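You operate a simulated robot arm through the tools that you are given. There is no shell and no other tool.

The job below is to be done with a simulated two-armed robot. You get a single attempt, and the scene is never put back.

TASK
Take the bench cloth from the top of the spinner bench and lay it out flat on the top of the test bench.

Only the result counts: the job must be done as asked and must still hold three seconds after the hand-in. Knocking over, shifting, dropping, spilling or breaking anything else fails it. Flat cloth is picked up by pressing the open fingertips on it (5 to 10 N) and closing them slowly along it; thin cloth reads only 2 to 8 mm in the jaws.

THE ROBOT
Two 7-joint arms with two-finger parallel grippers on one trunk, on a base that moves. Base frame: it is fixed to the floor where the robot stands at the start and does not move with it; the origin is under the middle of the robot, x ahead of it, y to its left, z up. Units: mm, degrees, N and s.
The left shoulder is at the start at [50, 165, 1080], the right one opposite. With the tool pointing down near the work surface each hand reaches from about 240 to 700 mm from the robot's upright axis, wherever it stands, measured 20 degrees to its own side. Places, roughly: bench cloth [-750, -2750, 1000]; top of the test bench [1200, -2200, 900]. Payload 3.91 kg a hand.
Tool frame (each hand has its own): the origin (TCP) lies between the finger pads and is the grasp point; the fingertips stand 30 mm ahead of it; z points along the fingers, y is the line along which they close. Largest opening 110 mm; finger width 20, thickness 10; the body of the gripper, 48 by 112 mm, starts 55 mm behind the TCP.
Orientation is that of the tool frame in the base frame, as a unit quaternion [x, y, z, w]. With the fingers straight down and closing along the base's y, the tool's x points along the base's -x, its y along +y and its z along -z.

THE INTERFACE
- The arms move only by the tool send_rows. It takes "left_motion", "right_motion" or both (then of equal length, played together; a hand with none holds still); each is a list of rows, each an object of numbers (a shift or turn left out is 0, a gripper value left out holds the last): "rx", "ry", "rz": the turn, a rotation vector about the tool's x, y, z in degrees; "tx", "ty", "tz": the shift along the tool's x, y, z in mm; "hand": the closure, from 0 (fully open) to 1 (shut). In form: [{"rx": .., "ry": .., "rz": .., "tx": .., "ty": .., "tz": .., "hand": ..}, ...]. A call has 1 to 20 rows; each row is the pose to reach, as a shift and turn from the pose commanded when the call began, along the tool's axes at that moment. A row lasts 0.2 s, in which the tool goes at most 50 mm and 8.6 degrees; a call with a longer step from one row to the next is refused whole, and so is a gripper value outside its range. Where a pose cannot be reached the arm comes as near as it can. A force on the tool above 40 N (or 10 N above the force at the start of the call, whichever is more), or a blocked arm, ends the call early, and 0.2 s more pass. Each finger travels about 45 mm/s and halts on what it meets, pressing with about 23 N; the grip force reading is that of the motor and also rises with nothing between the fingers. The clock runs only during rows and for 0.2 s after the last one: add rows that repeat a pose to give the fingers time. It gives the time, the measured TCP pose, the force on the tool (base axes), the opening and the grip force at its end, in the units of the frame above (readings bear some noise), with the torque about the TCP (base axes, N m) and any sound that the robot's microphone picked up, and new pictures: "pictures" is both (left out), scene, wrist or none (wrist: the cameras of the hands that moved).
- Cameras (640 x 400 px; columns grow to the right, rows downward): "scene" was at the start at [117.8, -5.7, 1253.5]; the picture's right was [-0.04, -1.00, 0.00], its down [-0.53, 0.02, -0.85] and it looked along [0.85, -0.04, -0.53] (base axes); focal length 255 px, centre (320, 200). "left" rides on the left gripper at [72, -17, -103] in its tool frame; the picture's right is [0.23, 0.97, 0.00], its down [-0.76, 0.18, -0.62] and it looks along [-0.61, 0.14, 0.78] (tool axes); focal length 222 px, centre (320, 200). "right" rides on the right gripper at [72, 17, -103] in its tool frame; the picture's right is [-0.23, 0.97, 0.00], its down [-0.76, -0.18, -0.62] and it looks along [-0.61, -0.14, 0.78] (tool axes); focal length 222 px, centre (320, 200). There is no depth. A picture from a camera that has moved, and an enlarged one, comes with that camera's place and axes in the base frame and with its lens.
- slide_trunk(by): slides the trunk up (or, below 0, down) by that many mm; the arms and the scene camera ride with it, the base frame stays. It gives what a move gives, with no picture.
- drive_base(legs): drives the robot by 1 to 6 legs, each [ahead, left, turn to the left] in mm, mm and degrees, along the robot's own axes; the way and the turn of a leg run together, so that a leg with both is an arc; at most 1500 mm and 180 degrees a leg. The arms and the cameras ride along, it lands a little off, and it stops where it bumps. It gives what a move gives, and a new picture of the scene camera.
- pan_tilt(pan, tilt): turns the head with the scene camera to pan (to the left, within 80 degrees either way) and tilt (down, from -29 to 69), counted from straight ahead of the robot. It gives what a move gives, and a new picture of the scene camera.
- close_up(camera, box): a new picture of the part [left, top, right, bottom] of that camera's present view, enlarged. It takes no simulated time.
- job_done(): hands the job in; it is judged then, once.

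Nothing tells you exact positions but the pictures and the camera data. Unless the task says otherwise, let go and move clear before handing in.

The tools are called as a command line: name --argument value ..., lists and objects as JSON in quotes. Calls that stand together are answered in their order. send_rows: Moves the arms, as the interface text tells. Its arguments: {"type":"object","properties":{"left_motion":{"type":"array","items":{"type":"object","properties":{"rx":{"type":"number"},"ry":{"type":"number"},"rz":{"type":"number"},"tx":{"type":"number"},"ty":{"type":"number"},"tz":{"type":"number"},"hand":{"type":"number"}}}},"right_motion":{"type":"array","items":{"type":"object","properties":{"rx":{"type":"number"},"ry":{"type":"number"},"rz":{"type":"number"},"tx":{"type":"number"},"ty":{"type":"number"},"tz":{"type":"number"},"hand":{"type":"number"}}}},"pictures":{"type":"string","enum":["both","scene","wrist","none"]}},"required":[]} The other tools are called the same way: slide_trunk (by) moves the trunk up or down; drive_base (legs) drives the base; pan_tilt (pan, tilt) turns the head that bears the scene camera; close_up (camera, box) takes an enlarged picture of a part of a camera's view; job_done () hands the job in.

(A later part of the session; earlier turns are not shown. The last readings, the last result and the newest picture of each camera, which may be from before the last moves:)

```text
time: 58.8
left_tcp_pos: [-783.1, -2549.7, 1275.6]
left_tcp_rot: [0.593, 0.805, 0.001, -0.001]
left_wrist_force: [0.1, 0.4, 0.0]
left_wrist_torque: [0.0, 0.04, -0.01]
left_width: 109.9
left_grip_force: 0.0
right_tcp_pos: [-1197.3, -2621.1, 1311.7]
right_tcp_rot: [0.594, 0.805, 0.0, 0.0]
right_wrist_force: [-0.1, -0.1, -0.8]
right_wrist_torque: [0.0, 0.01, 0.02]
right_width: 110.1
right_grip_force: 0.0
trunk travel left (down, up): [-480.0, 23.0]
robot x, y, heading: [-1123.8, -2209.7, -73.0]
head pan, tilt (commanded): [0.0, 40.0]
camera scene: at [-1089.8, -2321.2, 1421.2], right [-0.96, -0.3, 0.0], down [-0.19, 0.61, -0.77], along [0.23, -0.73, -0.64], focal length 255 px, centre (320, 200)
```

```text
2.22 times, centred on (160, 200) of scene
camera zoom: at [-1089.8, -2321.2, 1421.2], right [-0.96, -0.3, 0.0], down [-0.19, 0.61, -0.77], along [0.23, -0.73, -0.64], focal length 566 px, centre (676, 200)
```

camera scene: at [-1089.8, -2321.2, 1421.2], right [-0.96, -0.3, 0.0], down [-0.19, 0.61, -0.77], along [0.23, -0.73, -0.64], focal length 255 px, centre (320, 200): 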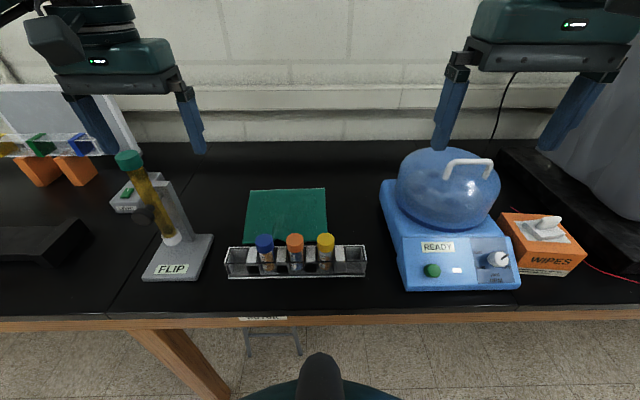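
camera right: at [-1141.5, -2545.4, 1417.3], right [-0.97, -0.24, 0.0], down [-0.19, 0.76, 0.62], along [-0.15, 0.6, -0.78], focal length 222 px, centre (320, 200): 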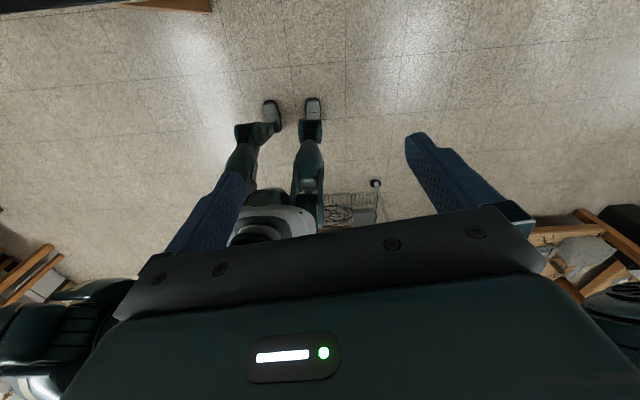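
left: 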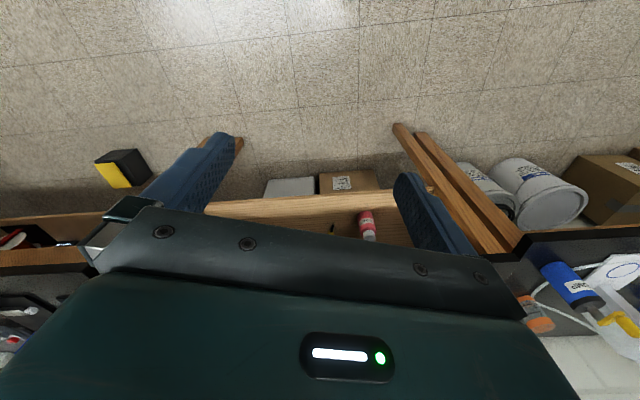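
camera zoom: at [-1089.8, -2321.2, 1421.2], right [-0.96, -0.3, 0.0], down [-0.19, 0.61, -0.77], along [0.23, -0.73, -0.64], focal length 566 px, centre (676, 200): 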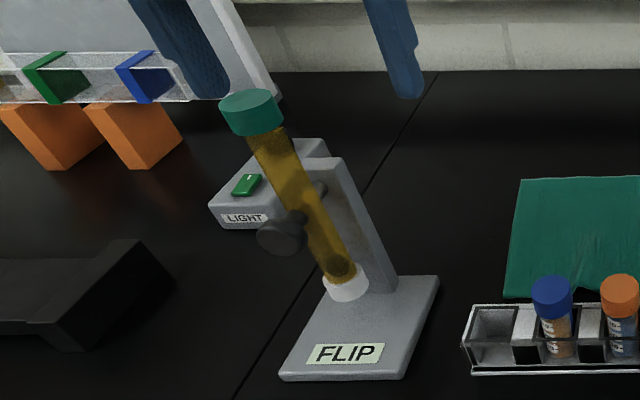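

The near (front) edge of the cloth at depth ≈200 mm is safer to reach, since both forearms then stay clear of the column and the spinner. I'll step back slightly and turn both wrists 180° so that the wrist cameras don't overhang the tubes.

drive_base --legs '[[-30, -15, 0]]'

send_rows --right_motion '[{"rz": 8.5}, {"rz": 17}, {"rz": 25.5}, {"rz": 34}, {"rz": 42.5}, {"rz": 51}, {"rz": 59.5}, {"rz": 68}, {"rz": 76.5}, {"rz": 85}, {"rz": 93.5}, {"rz": 102}, {"rz": 110.5}, {"rz": 119}, {"rz": 127.5}, {"rz": 136}, {"rz": 144.5}, {"rz": 153}, {"rz": 161.5}, {"rz": 170}]' --left_motion '[{"rz": -8.5}, {"rz": -17}, {"rz": -25.5}, {"rz": -34}, {"rz": -42.5}, {"rz": -51}, {"rz": -59.5}, {"rz": -68}, {"rz": -76.5}, {"rz": -85}, {"rz": -93.5}, {"rz": -102}, {"rz": -110.5}, {"rz": -119}, {"rz": -127.5}, {"rz": -136}, {"rz": -144.5}, {"rz": -153}, {"rz": -161.5}, {"rz": -170}]' --pictures "both"

```text
time: 59.7
left_tcp_pos: [-806.8, -2525.1, 1275.8]
left_tcp_rot: [0.593, 0.805, 0.0, 0.002]
left_wrist_force: [-0.6, 0.2, 1.0]
left_wrist_torque: [-0.01, -0.01, 0.01]
left_width: 109.8
left_grip_force: 0.0
right_tcp_pos: [-1219.6, -2594.8, 1312.6]
right_tcp_rot: [0.593, 0.805, 0.0, 0.002]
right_wrist_force: [-0.4, -0.5, -0.5]
right_wrist_torque: [-0.03, -0.02, 0.02]
right_width: 109.8
right_grip_force: 0.1
trunk travel left (down, up): [-480.0, 23.0]
robot x, y, heading: [-1144.6, -2181.7, -72.9]
head pan, tilt (commanded): [0.0, 40.0]
camera scene: at [-1113.5, -2295.7, 1421.4], right [-0.96, -0.3, 0.0], down [-0.19, 0.61, -0.77], along [0.23, -0.73, -0.64], focal length 255 px, centre (320, 200)
```

scene: 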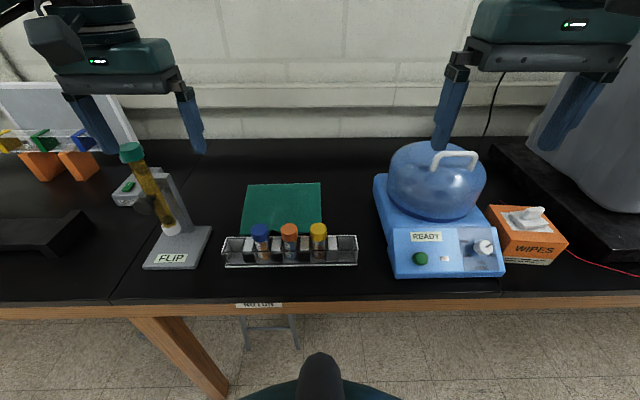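

```text
time: 63.9
left_tcp_pos: [-806.1, -2526.7, 1276.6]
left_tcp_rot: [0.751, -0.66, 0.0, 0.001]
left_wrist_force: [-0.2, -0.4, 0.4]
left_wrist_torque: [0.03, 0.0, 0.01]
left_width: 109.8
left_grip_force: 0.1
right_tcp_pos: [-1219.7, -2597.0, 1311.1]
right_tcp_rot: [0.853, -0.522, 0.001, 0.0]
right_wrist_force: [-0.4, 0.3, 0.1]
right_wrist_torque: [0.0, 0.0, 0.04]
right_width: 109.8
right_grip_force: 0.1
trunk travel left (down, up): [-480.0, 23.0]
robot x, y, heading: [-1146.4, -2183.8, -72.7]
head pan, tilt (commanded): [0.0, 40.0]
camera scene: at [-1112.8, -2296.5, 1421.3], right [-0.96, -0.3, 0.0], down [-0.19, 0.61, -0.77], along [0.23, -0.73, -0.64], focal length 255 px, centre (320, 200)
camera right: at [-1201.4, -2668.7, 1417.4], right [-0.97, -0.24, 0.0], down [-0.19, 0.76, 0.62], along [-0.15, 0.6, -0.78], focal length 222 px, centre (320, 200)
camera left: at [-780.0, -2595.4, 1379.9], right [-0.94, -0.35, 0.0], down [-0.27, 0.73, 0.62], along [-0.22, 0.58, -0.78], focal length 222 px, centre (320, 200)
```

scene: 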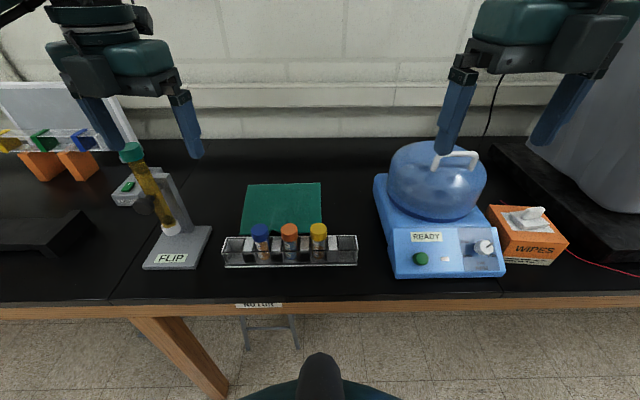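
right: 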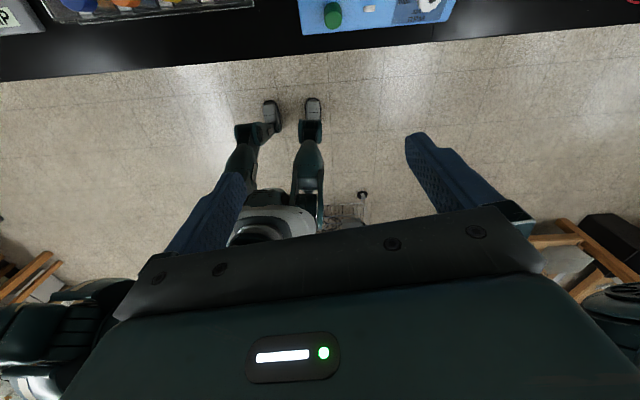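
left: 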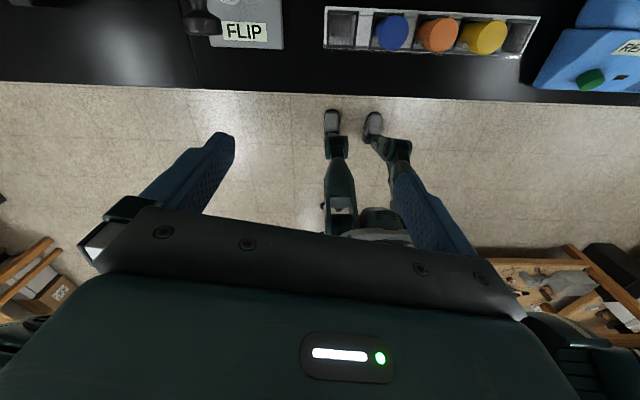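

Both wrists are turned about. I'll finish the last 10° of yaw and pre-close the jaws to about 30 mm.

send_rows --right_motion '[{"rz": 5, "hand": 0.727}, {"rz": 10}, {"rz": 10}, {"rz": 10}, {"rz": 10}, {"rz": 10}, {"rz": 10}]' --left_motion '[{"rz": -5, "hand": 0.727}, {"rz": -10}, {"rz": -10}, {"rz": -10}, {"rz": -10}, {"rz": -10}, {"rz": -10}]' --pictures "none"

close_up --camera "scene" --box '[205, 160, 365, 280]'

```text
time: 65.5
left_tcp_pos: [-805.7, -2525.9, 1276.0]
left_tcp_rot: [0.804, -0.594, 0.0, 0.0]
left_wrist_force: [-0.9, 0.3, 0.6]
left_wrist_torque: [-0.03, 0.01, -0.04]
left_width: 30.1
left_grip_force: 0.1
right_tcp_pos: [-1219.2, -2596.2, 1312.3]
right_tcp_rot: [0.805, -0.593, 0.001, 0.001]
right_wrist_force: [1.0, 0.1, -0.7]
right_wrist_torque: [-0.02, 0.01, -0.06]
right_width: 30.0
right_grip_force: 0.1
trunk travel left (down, up): [-480.0, 23.0]
robot x, y, heading: [-1142.7, -2186.2, -72.8]
head pan, tilt (commanded): [0.0, 40.0]
```

```text
3.33 times, centred on (285, 220) of scene
camera zoom: at [-1112.8, -2296.5, 1421.3], right [-0.96, -0.3, 0.0], down [-0.19, 0.61, -0.77], along [0.23, -0.73, -0.64], focal length 850 px, centre (437, 133)
```

zoom: 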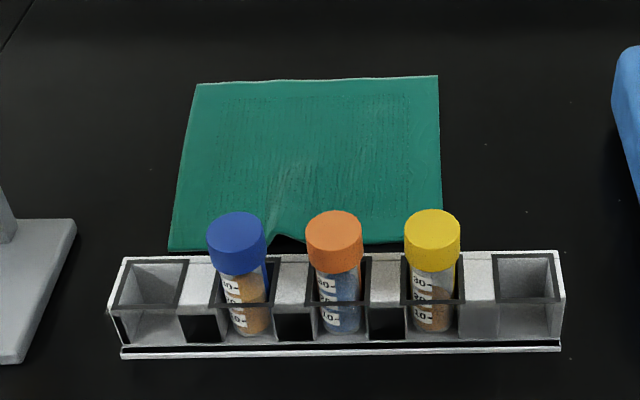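

The cloth's near corners are at depth ≈190–205 mm; now I'll carry both hands level to above those corners, staying high.

send_rows --left_motion '[{"tx": 20, "ty": 6}, {"tx": 40, "ty": 12}, {"tx": 60, "ty": 18}, {"tx": 80, "ty": 24}, {"tx": 100, "ty": 30}, {"tx": 120, "ty": 36}, {"tx": 140, "ty": 41}, {"tx": 160, "ty": 46}, {"tx": 160, "ty": 46}]' --right_motion '[{"tx": 28, "ty": -26.5}, {"tx": 56, "ty": -53}, {"tx": 84, "ty": -79.5}, {"tx": 112, "ty": -106}, {"tx": 140, "ty": -132.5}, {"tx": 168, "ty": -159}, {"tx": 196, "ty": -185.5}, {"tx": 224, "ty": -212}, {"tx": 224, "ty": -212}]' --pictures "both"

```text
time: 67.5
left_tcp_pos: [-798.7, -2690.2, 1274.8]
left_tcp_rot: [0.806, -0.592, 0.0, 0.001]
left_wrist_force: [0.4, 0.2, -0.4]
left_wrist_torque: [-0.01, 0.03, 0.0]
left_width: 30.0
left_grip_force: 0.1
right_tcp_pos: [-969.7, -2723.0, 1297.7]
right_tcp_rot: [0.805, -0.593, 0.001, 0.002]
right_wrist_force: [0.2, 0.1, -0.8]
right_wrist_torque: [-0.08, 0.01, 0.0]
right_width: 30.2
right_grip_force: 0.1
right hand out of reach, approached as far as the arm can: row 8, 9
trunk travel left (down, up): [-480.0, 23.0]
robot x, y, heading: [-1147.7, -2188.7, -72.9]
head pan, tilt (commanded): [0.0, 40.0]
camera scene: at [-1111.2, -2295.1, 1421.4], right [-0.96, -0.3, 0.0], down [-0.19, 0.61, -0.77], along [0.23, -0.73, -0.64], focal length 255 px, centre (320, 200)
camera right: at [-964.5, -2797.0, 1403.8], right [-1.0, -0.07, 0.0], down [-0.06, 0.78, 0.62], along [-0.05, 0.62, -0.78], focal length 222 px, centre (320, 200)
camera left: at [-761.4, -2754.3, 1379.7], right [-0.86, -0.51, 0.0], down [-0.4, 0.68, 0.62], along [-0.32, 0.54, -0.78], focal length 222 px, centre (320, 200)
```

scene: 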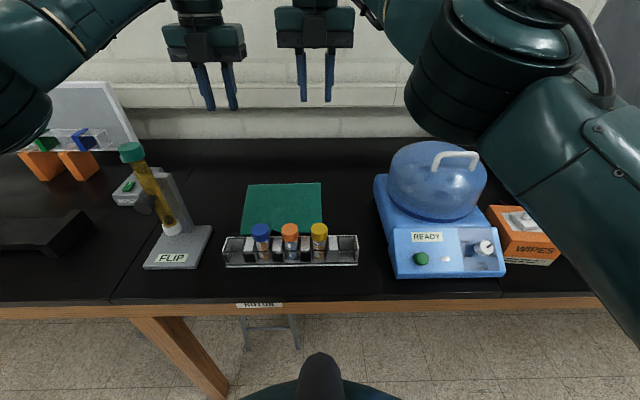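
right: 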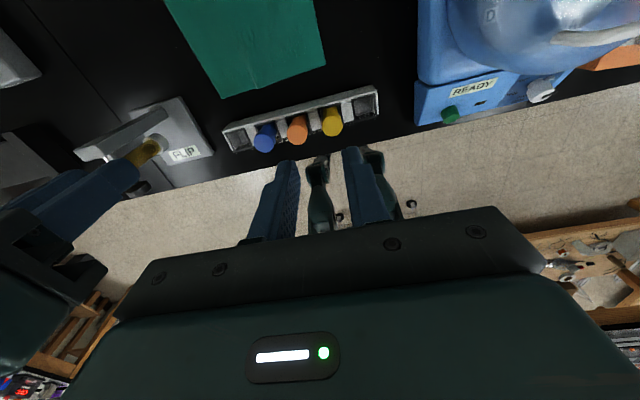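
left: 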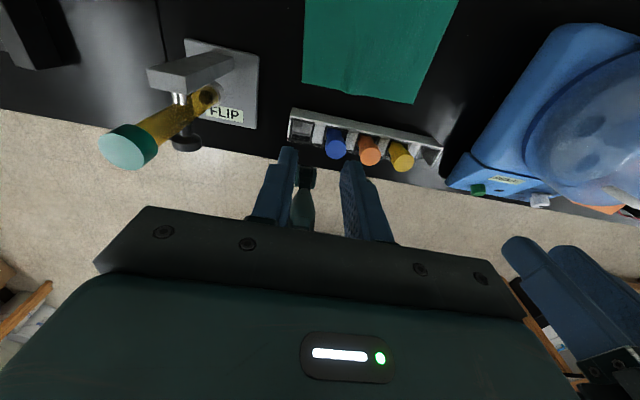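

The left hand is in place; the right one is slightly short of reach at that height but should come right as it descends. I'll lower both to about 55 mm above the bench and check.

send_rows --left_motion '[{"tz": 29}, {"tz": 58}, {"tz": 87}, {"tz": 116}, {"tz": 145}, {"tz": 174}, {"tz": 203}, {"tz": 232}, {"tz": 260}, {"tz": 260}]' --right_motion '[{"tz": 33}, {"tz": 66}, {"tz": 99}, {"tz": 132}, {"tz": 165}, {"tz": 198}, {"tz": 231}, {"tz": 264}, {"tz": 297}, {"tz": 297}]' --pictures "both"

```text
time: 69.7
left_tcp_pos: [-801.3, -2692.2, 1013.9]
left_tcp_rot: [0.805, -0.594, 0.001, 0.0]
left_wrist_force: [-0.1, -0.1, 0.5]
left_wrist_torque: [0.02, 0.01, 0.04]
left_width: 30.1
left_grip_force: 0.0
right_tcp_pos: [-974.4, -2724.2, 1000.4]
right_tcp_rot: [0.805, -0.593, 0.0, 0.001]
right_wrist_force: [-0.8, -0.4, 0.2]
right_wrist_torque: [0.02, 0.03, 0.01]
right_width: 29.9
right_grip_force: 0.1
trunk travel left (down, up): [-480.0, 23.0]
robot x, y, heading: [-1145.2, -2182.8, -73.0]
head pan, tilt (commanded): [0.0, 40.0]
camera scene: at [-1112.9, -2296.2, 1421.4], right [-0.96, -0.3, 0.0], down [-0.19, 0.61, -0.77], along [0.23, -0.73, -0.64], focal length 255 px, centre (320, 200)
camera right: at [-968.6, -2797.7, 1106.5], right [-1.0, -0.07, 0.0], down [-0.06, 0.78, 0.62], along [-0.04, 0.62, -0.78], focal length 222 px, centre (320, 200)
camera left: at [-763.4, -2755.5, 1118.5], right [-0.86, -0.51, 0.0], down [-0.4, 0.68, 0.62], along [-0.32, 0.54, -0.78], focal length 222 px, centre (320, 200)
```

scene: 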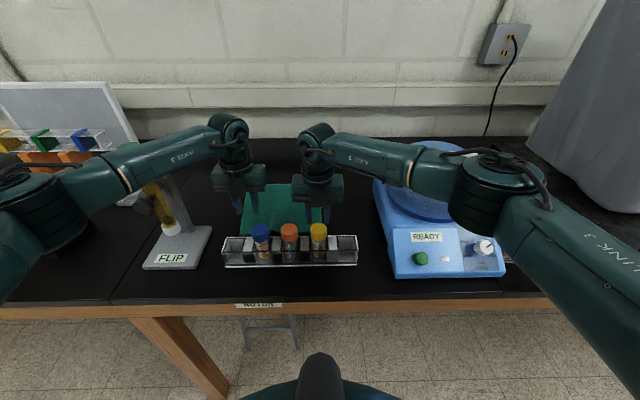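
right: 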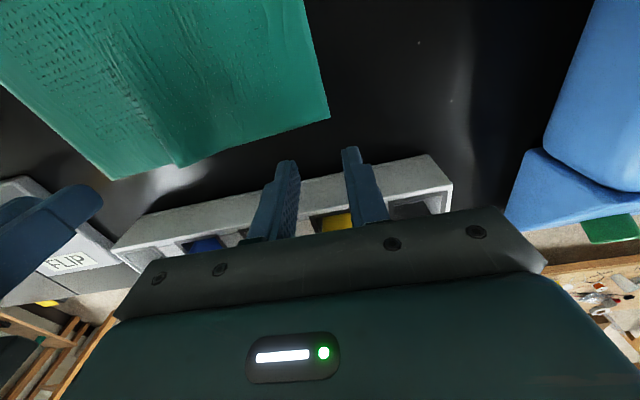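
left: 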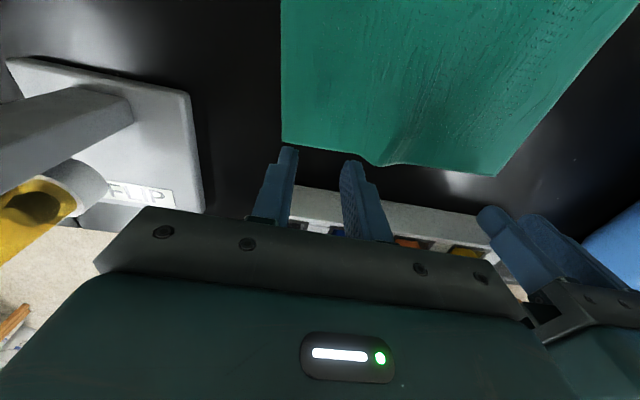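

Both hands are near the cloth's front edge, but the left forearm is close to the amber column in this view. I'll zoom in to check that gap.

close_up --camera "scene" --box '[60, 100, 260, 280]'

close_up --camera "left" --box '[0, 0, 360, 240]'

```text
2.22 times, centred on (160, 190) of scene
camera zoom: at [-1112.9, -2296.2, 1421.4], right [-0.96, -0.3, 0.0], down [-0.19, 0.61, -0.77], along [0.23, -0.73, -0.64], focal length 566 px, centre (676, 222)
```

zoom: 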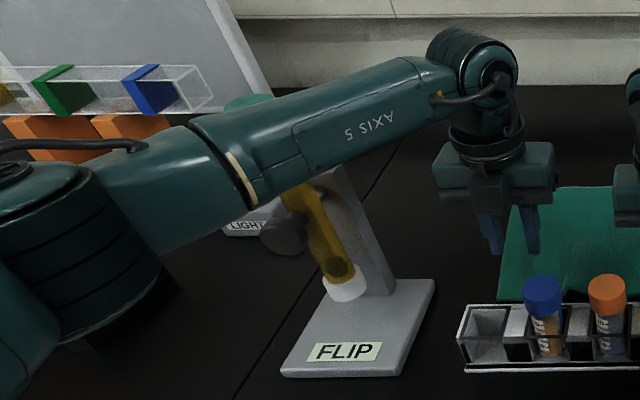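

```text
1.67 times, centred on (180, 120) of left
camera zoom: at [-763.4, -2755.5, 1118.5], right [-0.86, -0.51, 0.0], down [-0.4, 0.68, 0.62], along [-0.32, 0.54, -0.78], focal length 370 px, centre (553, 333)
```

zoom: 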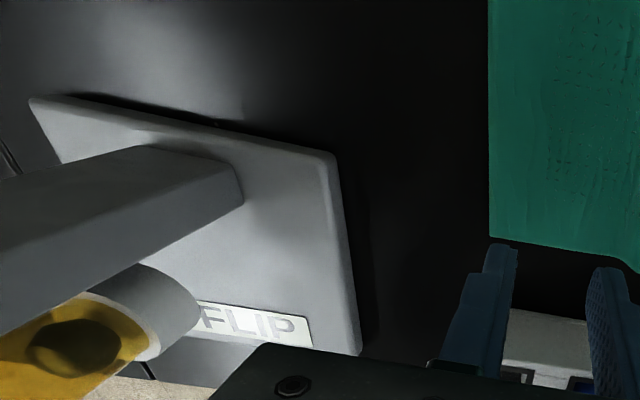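

The forearm passes on the near side of the column with roughly 60 mm to spare, and both corners read consistently (left ≈(191, 1524), right ≈(205, 1738) in bench coordinates, bench top ≈926). I'll correct the right hand's position and lower both to about 8 mm above the cloth.

send_rows --left_motion '[{"tz": 10}, {"tz": 20}, {"tz": 30}, {"tz": 40}, {"tz": 48}, {"tz": 48}]' --right_motion '[{"tx": 17, "ty": -10}, {"tx": 33, "ty": -19, "tz": 5}, {"tx": 33, "ty": -19, "tz": 15}, {"tx": 33, "ty": -19, "tz": 25}, {"tx": 33, "ty": -19, "tz": 34}, {"tx": 33, "ty": -19, "tz": 34}]' --pictures "both"

```text
time: 71.1
left_tcp_pos: [-801.5, -2691.6, 967.7]
left_tcp_rot: [0.805, -0.594, 0.0, 0.0]
left_wrist_force: [0.0, -0.1, -0.6]
left_wrist_torque: [0.01, 0.01, -0.04]
left_width: 30.0
left_grip_force: 0.0
right_tcp_pos: [-944.4, -2749.0, 967.0]
right_tcp_rot: [0.805, -0.593, 0.001, 0.001]
right_wrist_force: [0.3, -0.6, 0.4]
right_wrist_torque: [0.0, -0.04, -0.04]
right_width: 30.1
right_grip_force: 0.1
trunk travel left (down, up): [-480.0, 23.0]
robot x, y, heading: [-1146.5, -2187.0, -72.9]
head pan, tilt (commanded): [0.0, 40.0]
camera scene: at [-1112.7, -2296.4, 1421.3], right [-0.96, -0.3, 0.0], down [-0.19, 0.61, -0.77], along [0.23, -0.73, -0.64], focal length 255 px, centre (320, 200)
camera right: at [-941.0, -2823.2, 1073.7], right [-1.0, -0.07, 0.0], down [-0.06, 0.78, 0.62], along [-0.04, 0.62, -0.78], focal length 222 px, centre (320, 200)
camera left: at [-765.4, -2756.1, 1071.6], right [-0.86, -0.51, 0.0], down [-0.4, 0.68, 0.62], along [-0.32, 0.54, -0.78], focal length 222 px, centre (320, 200)
```

scene: 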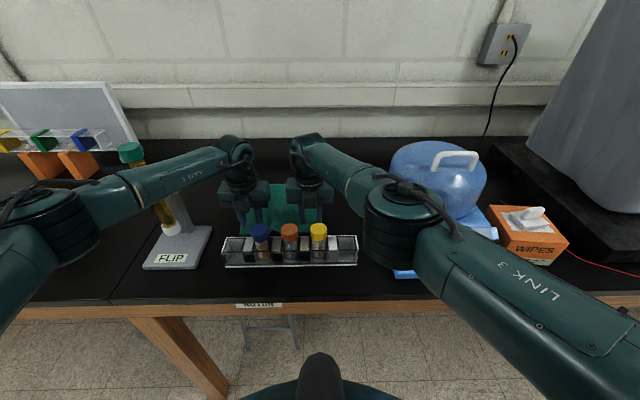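
right: 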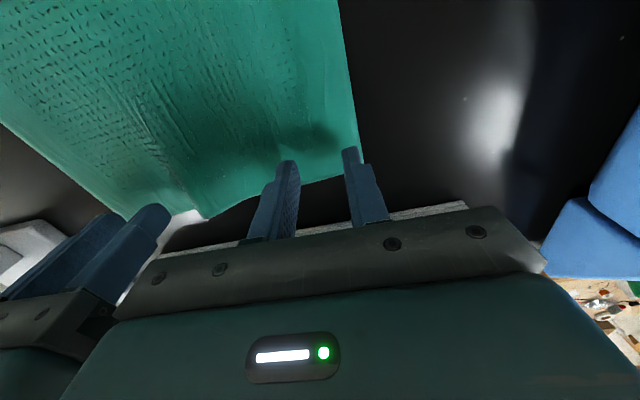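
left: 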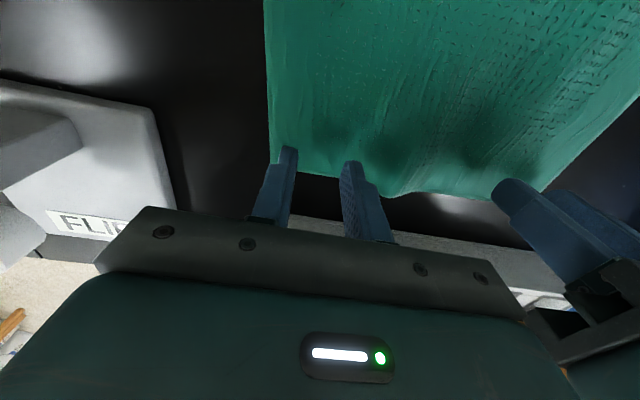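

Both jaws are about 10 mm above the cloth near its front corners. Now I'll creep down to contact in small steps and watch the forces.

send_rows --left_motion '[{"tz": 2}, {"tz": 4}, {"tz": 6}, {"tz": 8}, {"tz": 8}]' --right_motion '[{"tz": 2}, {"tz": 4}, {"tz": 6}, {"tz": 8}, {"tz": 8}]' --pictures "none"

```text
time: 72.3
left_tcp_pos: [-802.3, -2691.9, 959.5]
left_tcp_rot: [0.804, -0.594, 0.0, 0.0]
left_wrist_force: [0.1, 0.6, 0.5]
left_wrist_torque: [0.02, -0.02, 0.02]
left_width: 29.8
left_grip_force: 0.1
right_tcp_pos: [-945.7, -2748.0, 960.5]
right_tcp_rot: [0.805, -0.594, 0.0, 0.001]
right_wrist_force: [0.3, 0.1, 1.0]
right_wrist_torque: [-0.01, -0.01, -0.01]
right_width: 29.9
right_grip_force: 0.0
right hand out of reach, approached as far as the arm can: row 1, 2, 4, 5
trunk travel left (down, up): [-480.0, 23.0]
robot x, y, heading: [-1143.0, -2185.9, -72.7]
head pan, tilt (commanded): [0.0, 40.0]
```

The right arm is at the edge of its reach, so I'll raise both hands a little and step the base 30 mm closer before pressing.

send_rows --left_motion '[{"tz": -20}, {"tz": -50}]' --right_motion '[{"tz": -20}, {"tz": -50}]' --pictures "none"

drive_base --legs '[[30, 0, 0]]'

send_rows --left_motion '[{"tx": -5}, {"tx": -5}]' --right_motion '[{"tx": -5}, {"tx": -5}]' --pictures "wrist"

```text
time: 72.9
left_tcp_pos: [-801.2, -2693.7, 1011.0]
left_tcp_rot: [0.805, -0.593, -0.001, -0.001]
left_wrist_force: [-0.2, 0.5, 0.4]
left_wrist_torque: [-0.02, -0.01, -0.02]
left_width: 30.2
left_grip_force: 0.0
right_tcp_pos: [-946.7, -2746.4, 1012.8]
right_tcp_rot: [0.805, -0.594, 0.0, 0.001]
right_wrist_force: [-0.2, 0.4, -0.1]
right_wrist_torque: [0.0, -0.01, 0.05]
right_width: 30.3
right_grip_force: 0.0
trunk travel left (down, up): [-480.0, 23.0]
robot x, y, heading: [-1146.9, -2185.8, -72.9]
head pan, tilt (commanded): [0.0, 40.0]
```

```text
time: 73.7
left_tcp_pos: [-790.7, -2721.3, 1010.5]
left_tcp_rot: [0.806, -0.592, 0.0, 0.0]
left_wrist_force: [0.1, -0.5, -0.4]
left_wrist_torque: [0.0, 0.02, 0.02]
left_width: 30.1
left_grip_force: 0.1
right_tcp_pos: [-937.9, -2777.1, 1012.3]
right_tcp_rot: [0.805, -0.593, 0.0, 0.0]
right_wrist_force: [0.5, 0.2, -0.1]
right_wrist_torque: [0.02, -0.01, 0.02]
right_width: 30.0
right_grip_force: 0.0
trunk travel left (down, up): [-480.0, 23.0]
robot x, y, heading: [-1136.4, -2214.2, -72.7]
head pan, tilt (commanded): [0.0, 40.0]
camera scene: at [-1103.5, -2326.1, 1421.2], right [-0.96, -0.3, 0.0], down [-0.19, 0.61, -0.77], along [0.23, -0.73, -0.64], focal length 255 px, centre (320, 200)
```

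scene: 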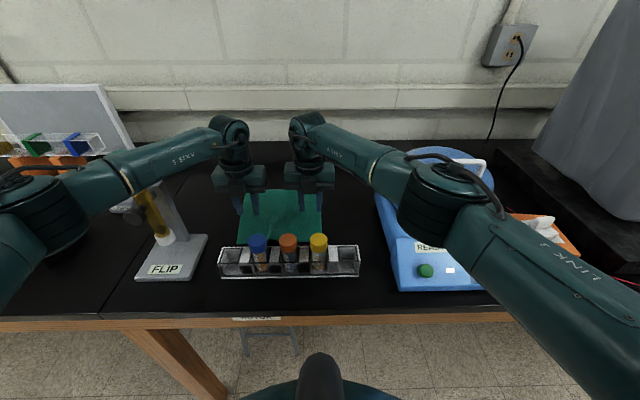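

```text
time: 74.3
left_tcp_pos: [-793.1, -2715.8, 1011.2]
left_tcp_rot: [0.806, -0.593, -0.001, 0.0]
left_wrist_force: [-0.1, 0.4, -0.8]
left_wrist_torque: [0.03, 0.0, 0.04]
left_width: 30.1
left_grip_force: 0.0
right_tcp_pos: [-938.5, -2771.3, 1013.5]
right_tcp_rot: [0.805, -0.594, 0.001, 0.001]
right_wrist_force: [0.1, -0.5, -0.5]
right_wrist_torque: [-0.01, -0.03, 0.03]
right_width: 29.9
right_grip_force: 0.0
trunk travel left (down, up): [-480.0, 23.0]
robot x, y, heading: [-1138.0, -2215.7, -72.5]
head pan, tilt (commanded): [0.0, 40.0]
camera right: at [-934.0, -2844.9, 1118.1], right [-1.0, -0.07, 0.0], down [-0.06, 0.78, 0.62], along [-0.04, 0.62, -0.78], focal length 222 px, centre (320, 200)
camera left: at [-755.3, -2779.9, 1115.2], right [-0.86, -0.51, 0.0], down [-0.4, 0.67, 0.62], along [-0.32, 0.54, -0.78], focal length 222 px, centre (320, 200)
```

right: 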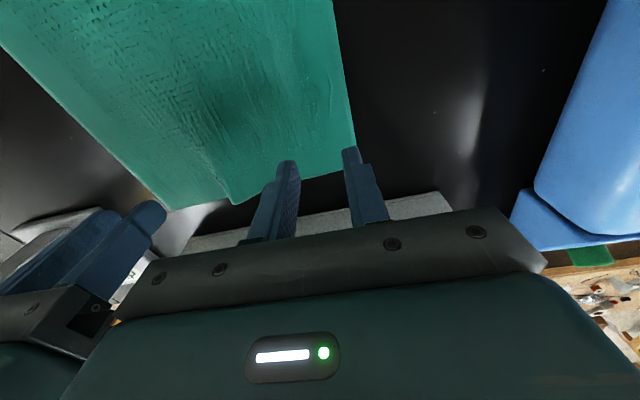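
left: 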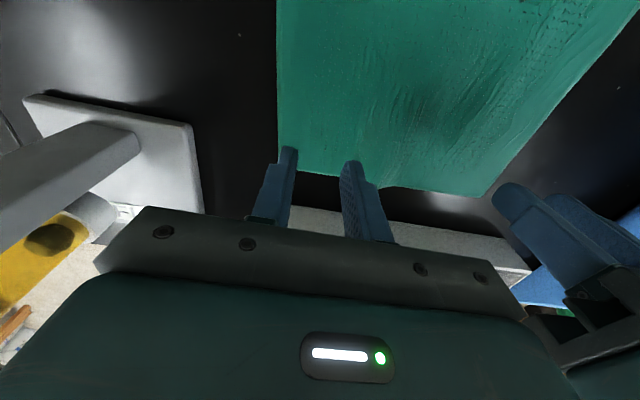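

I'm closer now; both hands need to come about 25 mm back toward the front edge. I'll do that and lower again to just above the cloth.

send_rows --left_motion '[{"tx": -12, "ty": 2}, {"tx": -25, "ty": 3.5}, {"tx": -25, "ty": 3.5, "tz": 15}, {"tx": -25, "ty": 3.5, "tz": 30}, {"tx": -25, "ty": 3.5, "tz": 45}, {"tx": -25, "ty": 3.5, "tz": 50}, {"tx": -25, "ty": 3.5, "tz": 50}]' --right_motion '[{"tx": -12, "ty": -1}, {"tx": -25, "ty": -1}, {"tx": -25, "ty": -1, "tz": 15}, {"tx": -25, "ty": -1, "tz": 30}, {"tx": -25, "ty": -1, "tz": 45}, {"tx": -25, "ty": -1, "tz": 52}, {"tx": -25, "ty": -1, "tz": 52}]' --pictures "wrist"

```text
time: 75.9
left_tcp_pos: [-806.7, -2693.2, 961.0]
left_tcp_rot: [0.805, -0.593, 0.0, -0.001]
left_wrist_force: [-0.2, -0.5, 0.0]
left_wrist_torque: [0.01, -0.02, 0.0]
left_width: 30.0
left_grip_force: 0.1
right_tcp_pos: [-945.5, -2747.5, 960.9]
right_tcp_rot: [0.805, -0.593, 0.0, 0.0]
right_wrist_force: [-0.6, 0.4, 0.0]
right_wrist_torque: [-0.03, 0.0, -0.03]
right_width: 30.1
right_grip_force: 0.0
trunk travel left (down, up): [-480.0, 23.0]
robot x, y, heading: [-1135.0, -2211.7, -72.8]
head pan, tilt (commanded): [0.0, 40.0]
camera right: at [-940.8, -2821.6, 1066.5], right [-1.0, -0.07, 0.0], down [-0.06, 0.78, 0.62], along [-0.04, 0.62, -0.78], focal length 222 px, centre (320, 200)
camera left: at [-768.3, -2757.7, 1064.7], right [-0.86, -0.51, 0.0], down [-0.4, 0.67, 0.62], along [-0.32, 0.54, -0.78], focal length 222 px, centre (320, 200)
```

right: 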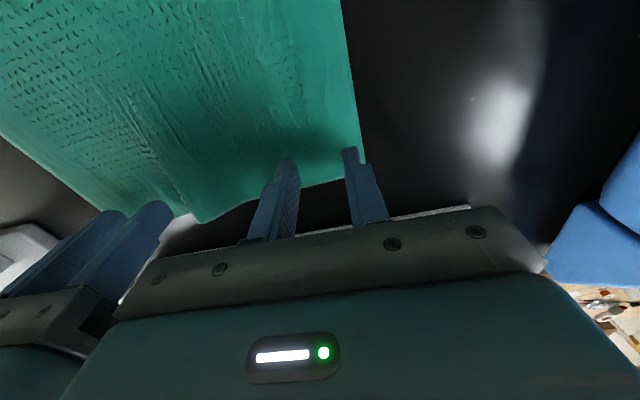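
left: 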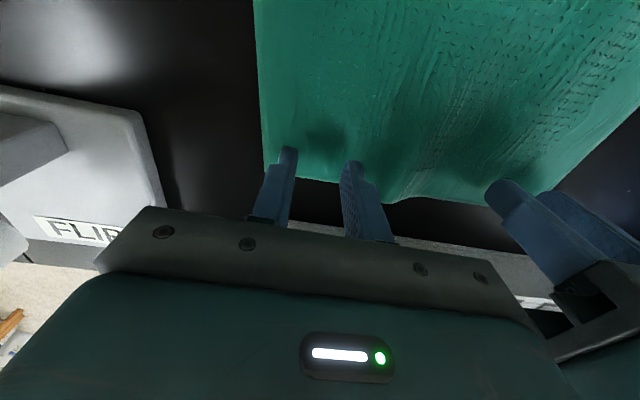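

Tips are a few mm above the cloth. Creeping down further.

send_rows --left_motion '[{"tz": 1.5}, {"tz": 3}, {"tz": 3}]' --right_motion '[{"tz": 1.5}, {"tz": 3}, {"tz": 3}]' --pictures "none"

send_rows --left_motion '[{"tz": 1}, {"tz": 2}, {"tz": 2}]' --right_motion '[{"tz": 1}, {"tz": 2}, {"tz": 2}]' --pictures "none"

```text
time: 76.7
left_tcp_pos: [-804.5, -2692.5, 956.5]
left_tcp_rot: [0.806, -0.592, 0.001, 0.0]
left_wrist_force: [0.7, 0.1, 0.3]
left_wrist_torque: [0.0, -0.04, 0.02]
left_width: 29.6
left_grip_force: 0.1
right_tcp_pos: [-943.9, -2747.6, 959.8]
right_tcp_rot: [0.805, -0.594, 0.0, 0.0]
right_wrist_force: [0.0, -0.1, -0.8]
right_wrist_torque: [0.02, 0.02, 0.0]
right_width: 29.9
right_grip_force: 0.3
trunk travel left (down, up): [-480.0, 23.0]
robot x, y, heading: [-1137.5, -2213.9, -72.9]
head pan, tilt (commanded): [0.0, 40.0]
```

```text
time: 77.5
left_tcp_pos: [-804.9, -2692.5, 955.7]
left_tcp_rot: [0.806, -0.592, 0.0, 0.0]
left_wrist_force: [0.2, 0.2, 0.0]
left_wrist_torque: [0.02, 0.01, 0.02]
left_width: 30.1
left_grip_force: 0.0
right_tcp_pos: [-946.4, -2746.6, 956.0]
right_tcp_rot: [0.805, -0.593, 0.0, 0.0]
right_wrist_force: [-0.3, 0.3, -0.4]
right_wrist_torque: [-0.05, -0.01, 0.02]
right_width: 29.9
right_grip_force: 0.0
trunk travel left (down, up): [-480.0, 23.0]
robot x, y, heading: [-1135.0, -2214.3, -73.1]
head pan, tilt (commanded): [0.0, 40.0]
```

send_rows --left_motion '[{"tz": 1}, {"tz": 2}, {"tz": 3}, {"tz": 3}]' --right_motion '[{"tz": 1}, {"tz": 2}, {"tz": 3}, {"tz": 3}]' --pictures "none"

```text
time: 78.5
left_tcp_pos: [-803.6, -2693.3, 953.5]
left_tcp_rot: [0.804, -0.594, 0.001, 0.001]
left_wrist_force: [-0.3, 0.1, 6.0]
left_wrist_torque: [0.05, -0.02, -0.01]
left_width: 30.2
left_grip_force: 0.0
right_tcp_pos: [-945.7, -2746.8, 953.8]
right_tcp_rot: [0.805, -0.593, 0.002, 0.001]
right_wrist_force: [-2.5, 0.7, 5.4]
right_wrist_torque: [0.0, 0.07, -0.01]
right_width: 29.9
right_grip_force: 0.1
trunk travel left (down, up): [-480.0, 23.0]
robot x, y, heading: [-1134.6, -2212.9, -72.7]
head pan, tilt (commanded): [0.0, 40.0]
```

Contact: about 6 N on the left and 5.4 N on the right, bench surface at z ≈924. Now I'll press slightly more and close both jaws slowly, moving the hands inward so that only the outer strip of cloth is gathered.

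send_rows --left_motion '[{"tz": 0.8}, {"tz": 0.8, "ty": 1.2, "hand": 0.75}, {"tz": 0.8, "ty": 2.4, "hand": 0.773}, {"tz": 0.8, "ty": 3.6, "hand": 0.796}, {"tz": 0.8, "ty": 4.8, "hand": 0.819}, {"tz": 0.8, "ty": 6, "hand": 0.842}, {"tz": 0.8, "ty": 7.2, "hand": 0.865}, {"tz": 0.8, "ty": 8.4, "hand": 0.888}, {"tz": 0.8, "ty": 9.6, "hand": 0.911}, {"tz": 0.8, "ty": 10.8, "hand": 0.934}, {"tz": 0.8, "ty": 12, "hand": 0.957}, {"tz": 0.8, "ty": 13, "hand": 0.98}, {"tz": 0.8, "ty": 14, "hand": 1.0}, {"tz": 0.8, "ty": 14, "hand": 1.0}, {"tz": 0.8, "ty": 14, "hand": 1.0}, {"tz": 0.8, "ty": 14, "hand": 1.0}]' --right_motion '[{"tz": 0.8}, {"tz": 0.8, "ty": -1.2, "hand": 0.75}, {"tz": 0.8, "ty": -2.4, "hand": 0.773}, {"tz": 0.8, "ty": -3.6, "hand": 0.796}, {"tz": 0.8, "ty": -4.8, "hand": 0.819}, {"tz": 0.8, "ty": -6, "hand": 0.842}, {"tz": 0.8, "ty": -7.2, "hand": 0.865}, {"tz": 0.8, "ty": -8.4, "hand": 0.888}, {"tz": 0.8, "ty": -9.6, "hand": 0.911}, {"tz": 0.8, "ty": -10.8, "hand": 0.934}, {"tz": 0.8, "ty": -12, "hand": 0.957}, {"tz": 0.8, "ty": -13, "hand": 0.98}, {"tz": 0.8, "ty": -14, "hand": 1.0}, {"tz": 0.8, "ty": -14, "hand": 1.0}, {"tz": 0.8, "ty": -14, "hand": 1.0}, {"tz": 0.8, "ty": -14, "hand": 1.0}]' --pictures "both"

```text
time: 81.9
left_tcp_pos: [-818.7, -2695.4, 952.9]
left_tcp_rot: [0.806, -0.592, 0.0, 0.001]
left_wrist_force: [2.1, 2.9, 10.9]
left_wrist_torque: [0.07, -0.06, -0.02]
left_width: 0.1
left_grip_force: 23.3
right_tcp_pos: [-933.3, -2743.0, 952.4]
right_tcp_rot: [0.805, -0.593, 0.002, 0.001]
right_wrist_force: [-3.3, -0.2, 10.3]
right_wrist_torque: [-0.04, 0.11, -0.01]
right_width: 0.1
right_grip_force: 23.2
trunk travel left (down, up): [-480.0, 23.0]
robot x, y, heading: [-1140.8, -2211.5, -72.8]
head pan, tilt (commanded): [0.0, 40.0]
camera scene: at [-1105.2, -2322.7, 1421.6], right [-0.96, -0.3, 0.0], down [-0.19, 0.61, -0.77], along [0.23, -0.73, -0.64], focal length 255 px, centre (320, 200)
camera right: at [-928.2, -2815.8, 1059.1], right [-1.0, -0.07, 0.0], down [-0.06, 0.78, 0.62], along [-0.04, 0.62, -0.78], focal length 222 px, centre (320, 200)
camera left: at [-781.2, -2760.0, 1057.7], right [-0.86, -0.51, 0.0], down [-0.4, 0.68, 0.62], along [-0.31, 0.54, -0.78], focal length 222 px, centre (320, 200)
```

scene: 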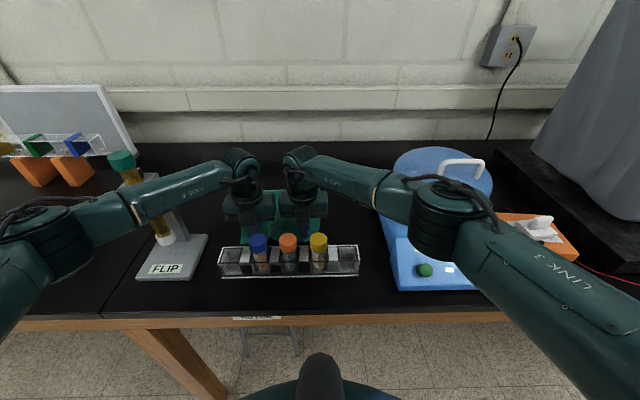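
right: 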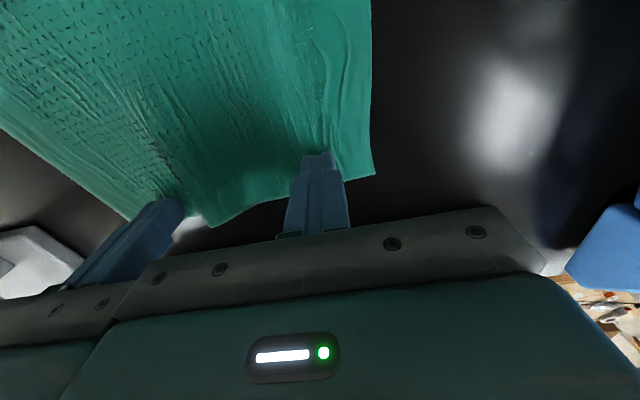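
left: 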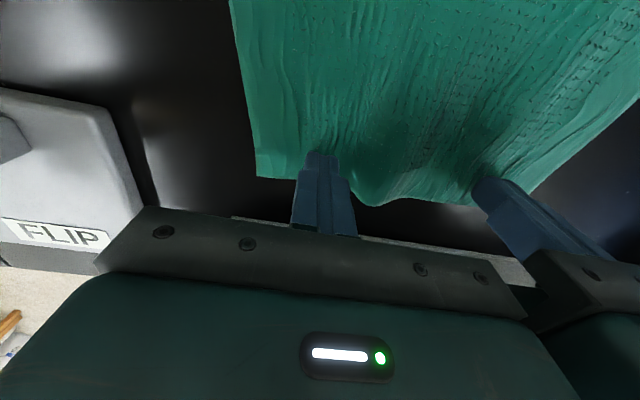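

The jaws closed empty (0.1 mm) – with only a 30 mm span the cloth slid under instead of buckling. I'll use a wider span closing across the front edge (towards/away from me), so first I lift, spread the hands apart and turn both wrists so the cameras end up on the outer sides.

send_rows --left_motion '[{"tz": -10}, {"tz": -40}, {"tz": -75}, {"tz": -110}, {"tz": -150}, {"tz": -180, "ty": -10}, {"tz": -200, "ty": -20}, {"tz": -200, "ty": -20}]' --right_motion '[{"tz": -10}, {"tz": -40}, {"tz": -75, "ty": 25}, {"tz": -110, "ty": 55}, {"tz": -150, "ty": 90}, {"tz": -180, "ty": 125}, {"tz": -200, "ty": 150}, {"tz": -200, "ty": 150}]' --pictures "scene"

close_up --camera "scene" --box '[200, 160, 380, 290]'

```text
refused: row 5 steps farther than a row can; nothing moved
```

```text
3.08 times, centred on (290, 225) of scene
camera zoom: at [-1105.2, -2322.7, 1421.6], right [-0.96, -0.3, 0.0], down [-0.19, 0.61, -0.77], along [0.23, -0.73, -0.64], focal length 784 px, centre (412, 123)
```

zoom: 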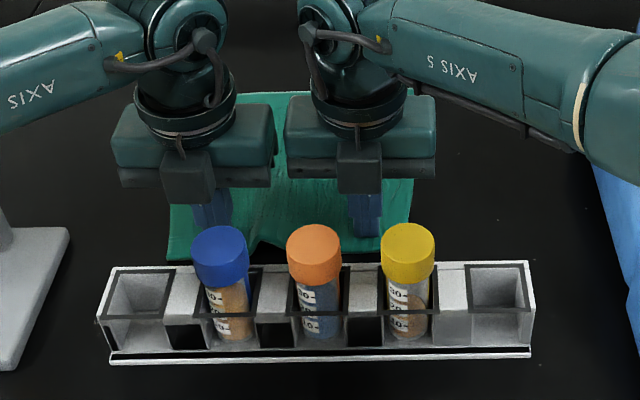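

Nothing moved since one step was too long; I'll resend it with smaller steps.

send_rows --left_motion '[{"tz": -10}, {"tz": -40}, {"tz": -75}, {"tz": -105}, {"tz": -135}, {"tz": -165, "ty": -7}, {"tz": -185, "ty": -14}, {"tz": -200, "ty": -20}, {"tz": -200, "ty": -20}]' --right_motion '[{"tz": -10}, {"tz": -40}, {"tz": -75, "ty": 20}, {"tz": -105, "ty": 50}, {"tz": -135, "ty": 80}, {"tz": -165, "ty": 110}, {"tz": -185, "ty": 135}, {"tz": -200, "ty": 150}, {"tz": -200, "ty": 150}]' --pictures "scene"

close_up --camera "scene" --box '[200, 160, 380, 290]'

```text
time: 83.9
left_tcp_pos: [-797.9, -2692.1, 1152.8]
left_tcp_rot: [0.806, -0.592, 0.0, 0.001]
left_wrist_force: [0.5, 0.2, -0.6]
left_wrist_torque: [0.03, 0.0, 0.04]
left_width: 0.0
left_grip_force: 22.1
right_tcp_pos: [-1075.5, -2787.8, 1152.1]
right_tcp_rot: [0.805, -0.593, 0.0, 0.0]
right_wrist_force: [0.5, 0.4, 0.4]
right_wrist_torque: [0.02, 0.0, 0.0]
right_width: 0.0
right_grip_force: 23.4
trunk travel left (down, up): [-480.0, 23.0]
robot x, y, heading: [-1137.0, -2216.7, -72.9]
head pan, tilt (commanded): [0.0, 40.0]
camera scene: at [-1103.8, -2325.1, 1421.3], right [-0.96, -0.3, 0.0], down [-0.19, 0.61, -0.77], along [0.23, -0.73, -0.64], focal length 255 px, centre (320, 200)
```

scene: 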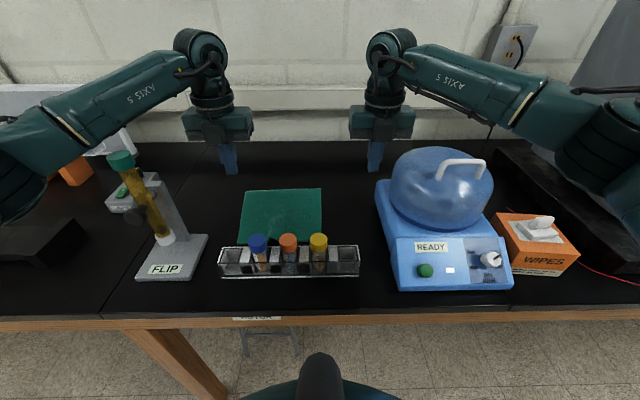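

```text
3.08 times, centred on (290, 225) of scene
camera zoom: at [-1103.8, -2325.1, 1421.3], right [-0.96, -0.3, 0.0], down [-0.19, 0.61, -0.77], along [0.23, -0.73, -0.64], focal length 784 px, centre (412, 123)
```

zoom: 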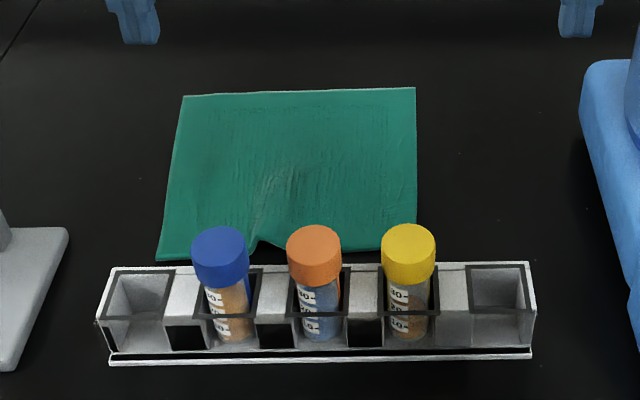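

The cloth is unharmed and nearly unchanged. Now I'll rotate both wrists by 270° in two calls (the way back past the start), ending with the jaws closing along the depth direction and cameras outward.

send_rows --left_motion '[{"rz": 8.5, "hand": 0.4545}, {"rz": 17}, {"rz": 25.5}, {"rz": 34}, {"rz": 42.5}, {"rz": 51}, {"rz": 59.5}, {"rz": 68}, {"rz": 76.5}, {"rz": 85}, {"rz": 93.5}, {"rz": 102}, {"rz": 110.5}, {"rz": 119}, {"rz": 127.5}, {"rz": 136}, {"rz": 144.5}, {"rz": 153}, {"rz": 161.5}, {"rz": 170}]' --right_motion '[{"rz": -8.5, "hand": 0.4545}, {"rz": -17}, {"rz": -25.5}, {"rz": -34}, {"rz": -42.5}, {"rz": -51}, {"rz": -59.5}, {"rz": -68}, {"rz": -76.5}, {"rz": -85}, {"rz": -93.5}, {"rz": -102}, {"rz": -110.5}, {"rz": -119}, {"rz": -127.5}, {"rz": -136}, {"rz": -144.5}, {"rz": -153}, {"rz": -161.5}, {"rz": -170}]' --pictures "none"

send_rows --left_motion '[{"rz": 8.5}, {"rz": 17}, {"rz": 25.5}, {"rz": 34}, {"rz": 42.5}, {"rz": 51}, {"rz": 59.5}, {"rz": 68}, {"rz": 76.5}, {"rz": 85}, {"rz": 93.5}, {"rz": 100}, {"rz": 100}]' --right_motion '[{"rz": -8.5}, {"rz": -17}, {"rz": -25.5}, {"rz": -34}, {"rz": -42.5}, {"rz": -51}, {"rz": -59.5}, {"rz": -68}, {"rz": -76.5}, {"rz": -85}, {"rz": -93.5}, {"rz": -100}, {"rz": -100}]' --pictures "both"

```text
time: 88.1
left_tcp_pos: [-799.0, -2692.0, 1151.0]
left_tcp_rot: [0.522, 0.853, 0.0, 0.0]
left_wrist_force: [0.3, -0.2, 0.3]
left_wrist_torque: [-0.03, 0.01, 0.0]
left_width: 59.7
left_grip_force: 0.2
right_tcp_pos: [-1075.6, -2788.2, 1152.8]
right_tcp_rot: [0.66, 0.751, 0.0, 0.001]
right_wrist_force: [0.3, 0.2, -0.2]
right_wrist_torque: [0.0, 0.0, 0.01]
right_width: 59.9
right_grip_force: 0.2
trunk travel left (down, up): [-480.0, 23.0]
robot x, y, heading: [-1135.5, -2213.7, -72.9]
head pan, tilt (commanded): [0.0, 40.0]
```

```text
time: 90.9
left_tcp_pos: [-962.1, -2502.0, 1235.4]
left_tcp_rot: [0.986, 0.165, 0.002, 0.002]
left_wrist_force: [-1.1, -1.0, 0.3]
left_wrist_torque: [0.02, -0.06, -0.01]
left_width: 59.9
left_grip_force: 0.0
left hand out of reach, approached as far as the arm can: row 6, 7, 8, 9, 10, 11, 12, 13
right_tcp_pos: [-1152.4, -2598.1, 1186.3]
right_tcp_rot: [-0.037, 0.999, -0.021, -0.003]
right_wrist_force: [-1.2, -0.3, -0.5]
right_wrist_torque: [0.05, -0.08, 0.0]
right_width: 60.1
right_grip_force: 0.0
right hand out of reach, approached as far as the arm can: row 7, 8, 9, 10, 11, 12, 13
trunk travel left (down, up): [-480.0, 23.0]
robot x, y, heading: [-1137.3, -2211.1, -72.6]
head pan, tilt (commanded): [0.0, 40.0]
camera scene: at [-1106.8, -2326.5, 1421.3], right [-0.96, -0.3, 0.0], down [-0.19, 0.62, -0.77], along [0.23, -0.73, -0.64], focal length 255 px, centre (320, 200)
camera right: at [-1224.6, -2583.2, 1290.6], right [0.16, 0.99, -0.04], down [0.78, -0.1, 0.62], along [0.61, -0.13, -0.78], focal length 222 px, centre (320, 200)
camera left: at [-899.5, -2460.6, 1338.8], right [0.53, -0.85, 0.01], down [-0.66, -0.41, 0.62], along [-0.52, -0.34, -0.78], focal length 222 px, centre (320, 200)
```

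scene: 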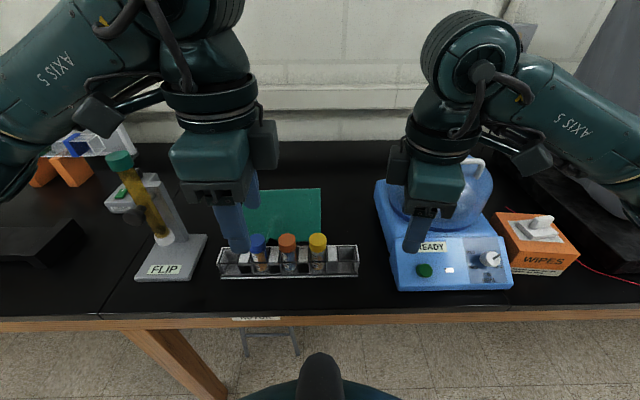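
right: 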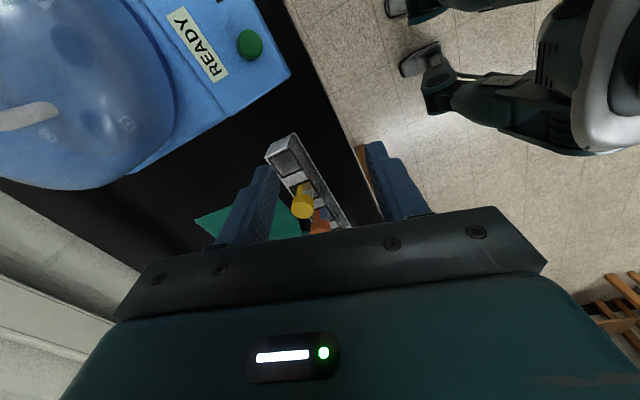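
left: 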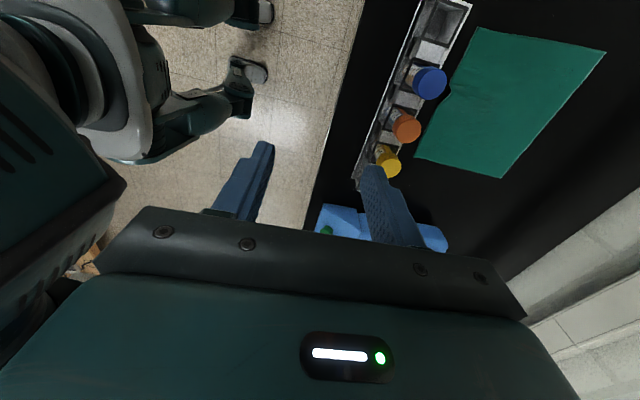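

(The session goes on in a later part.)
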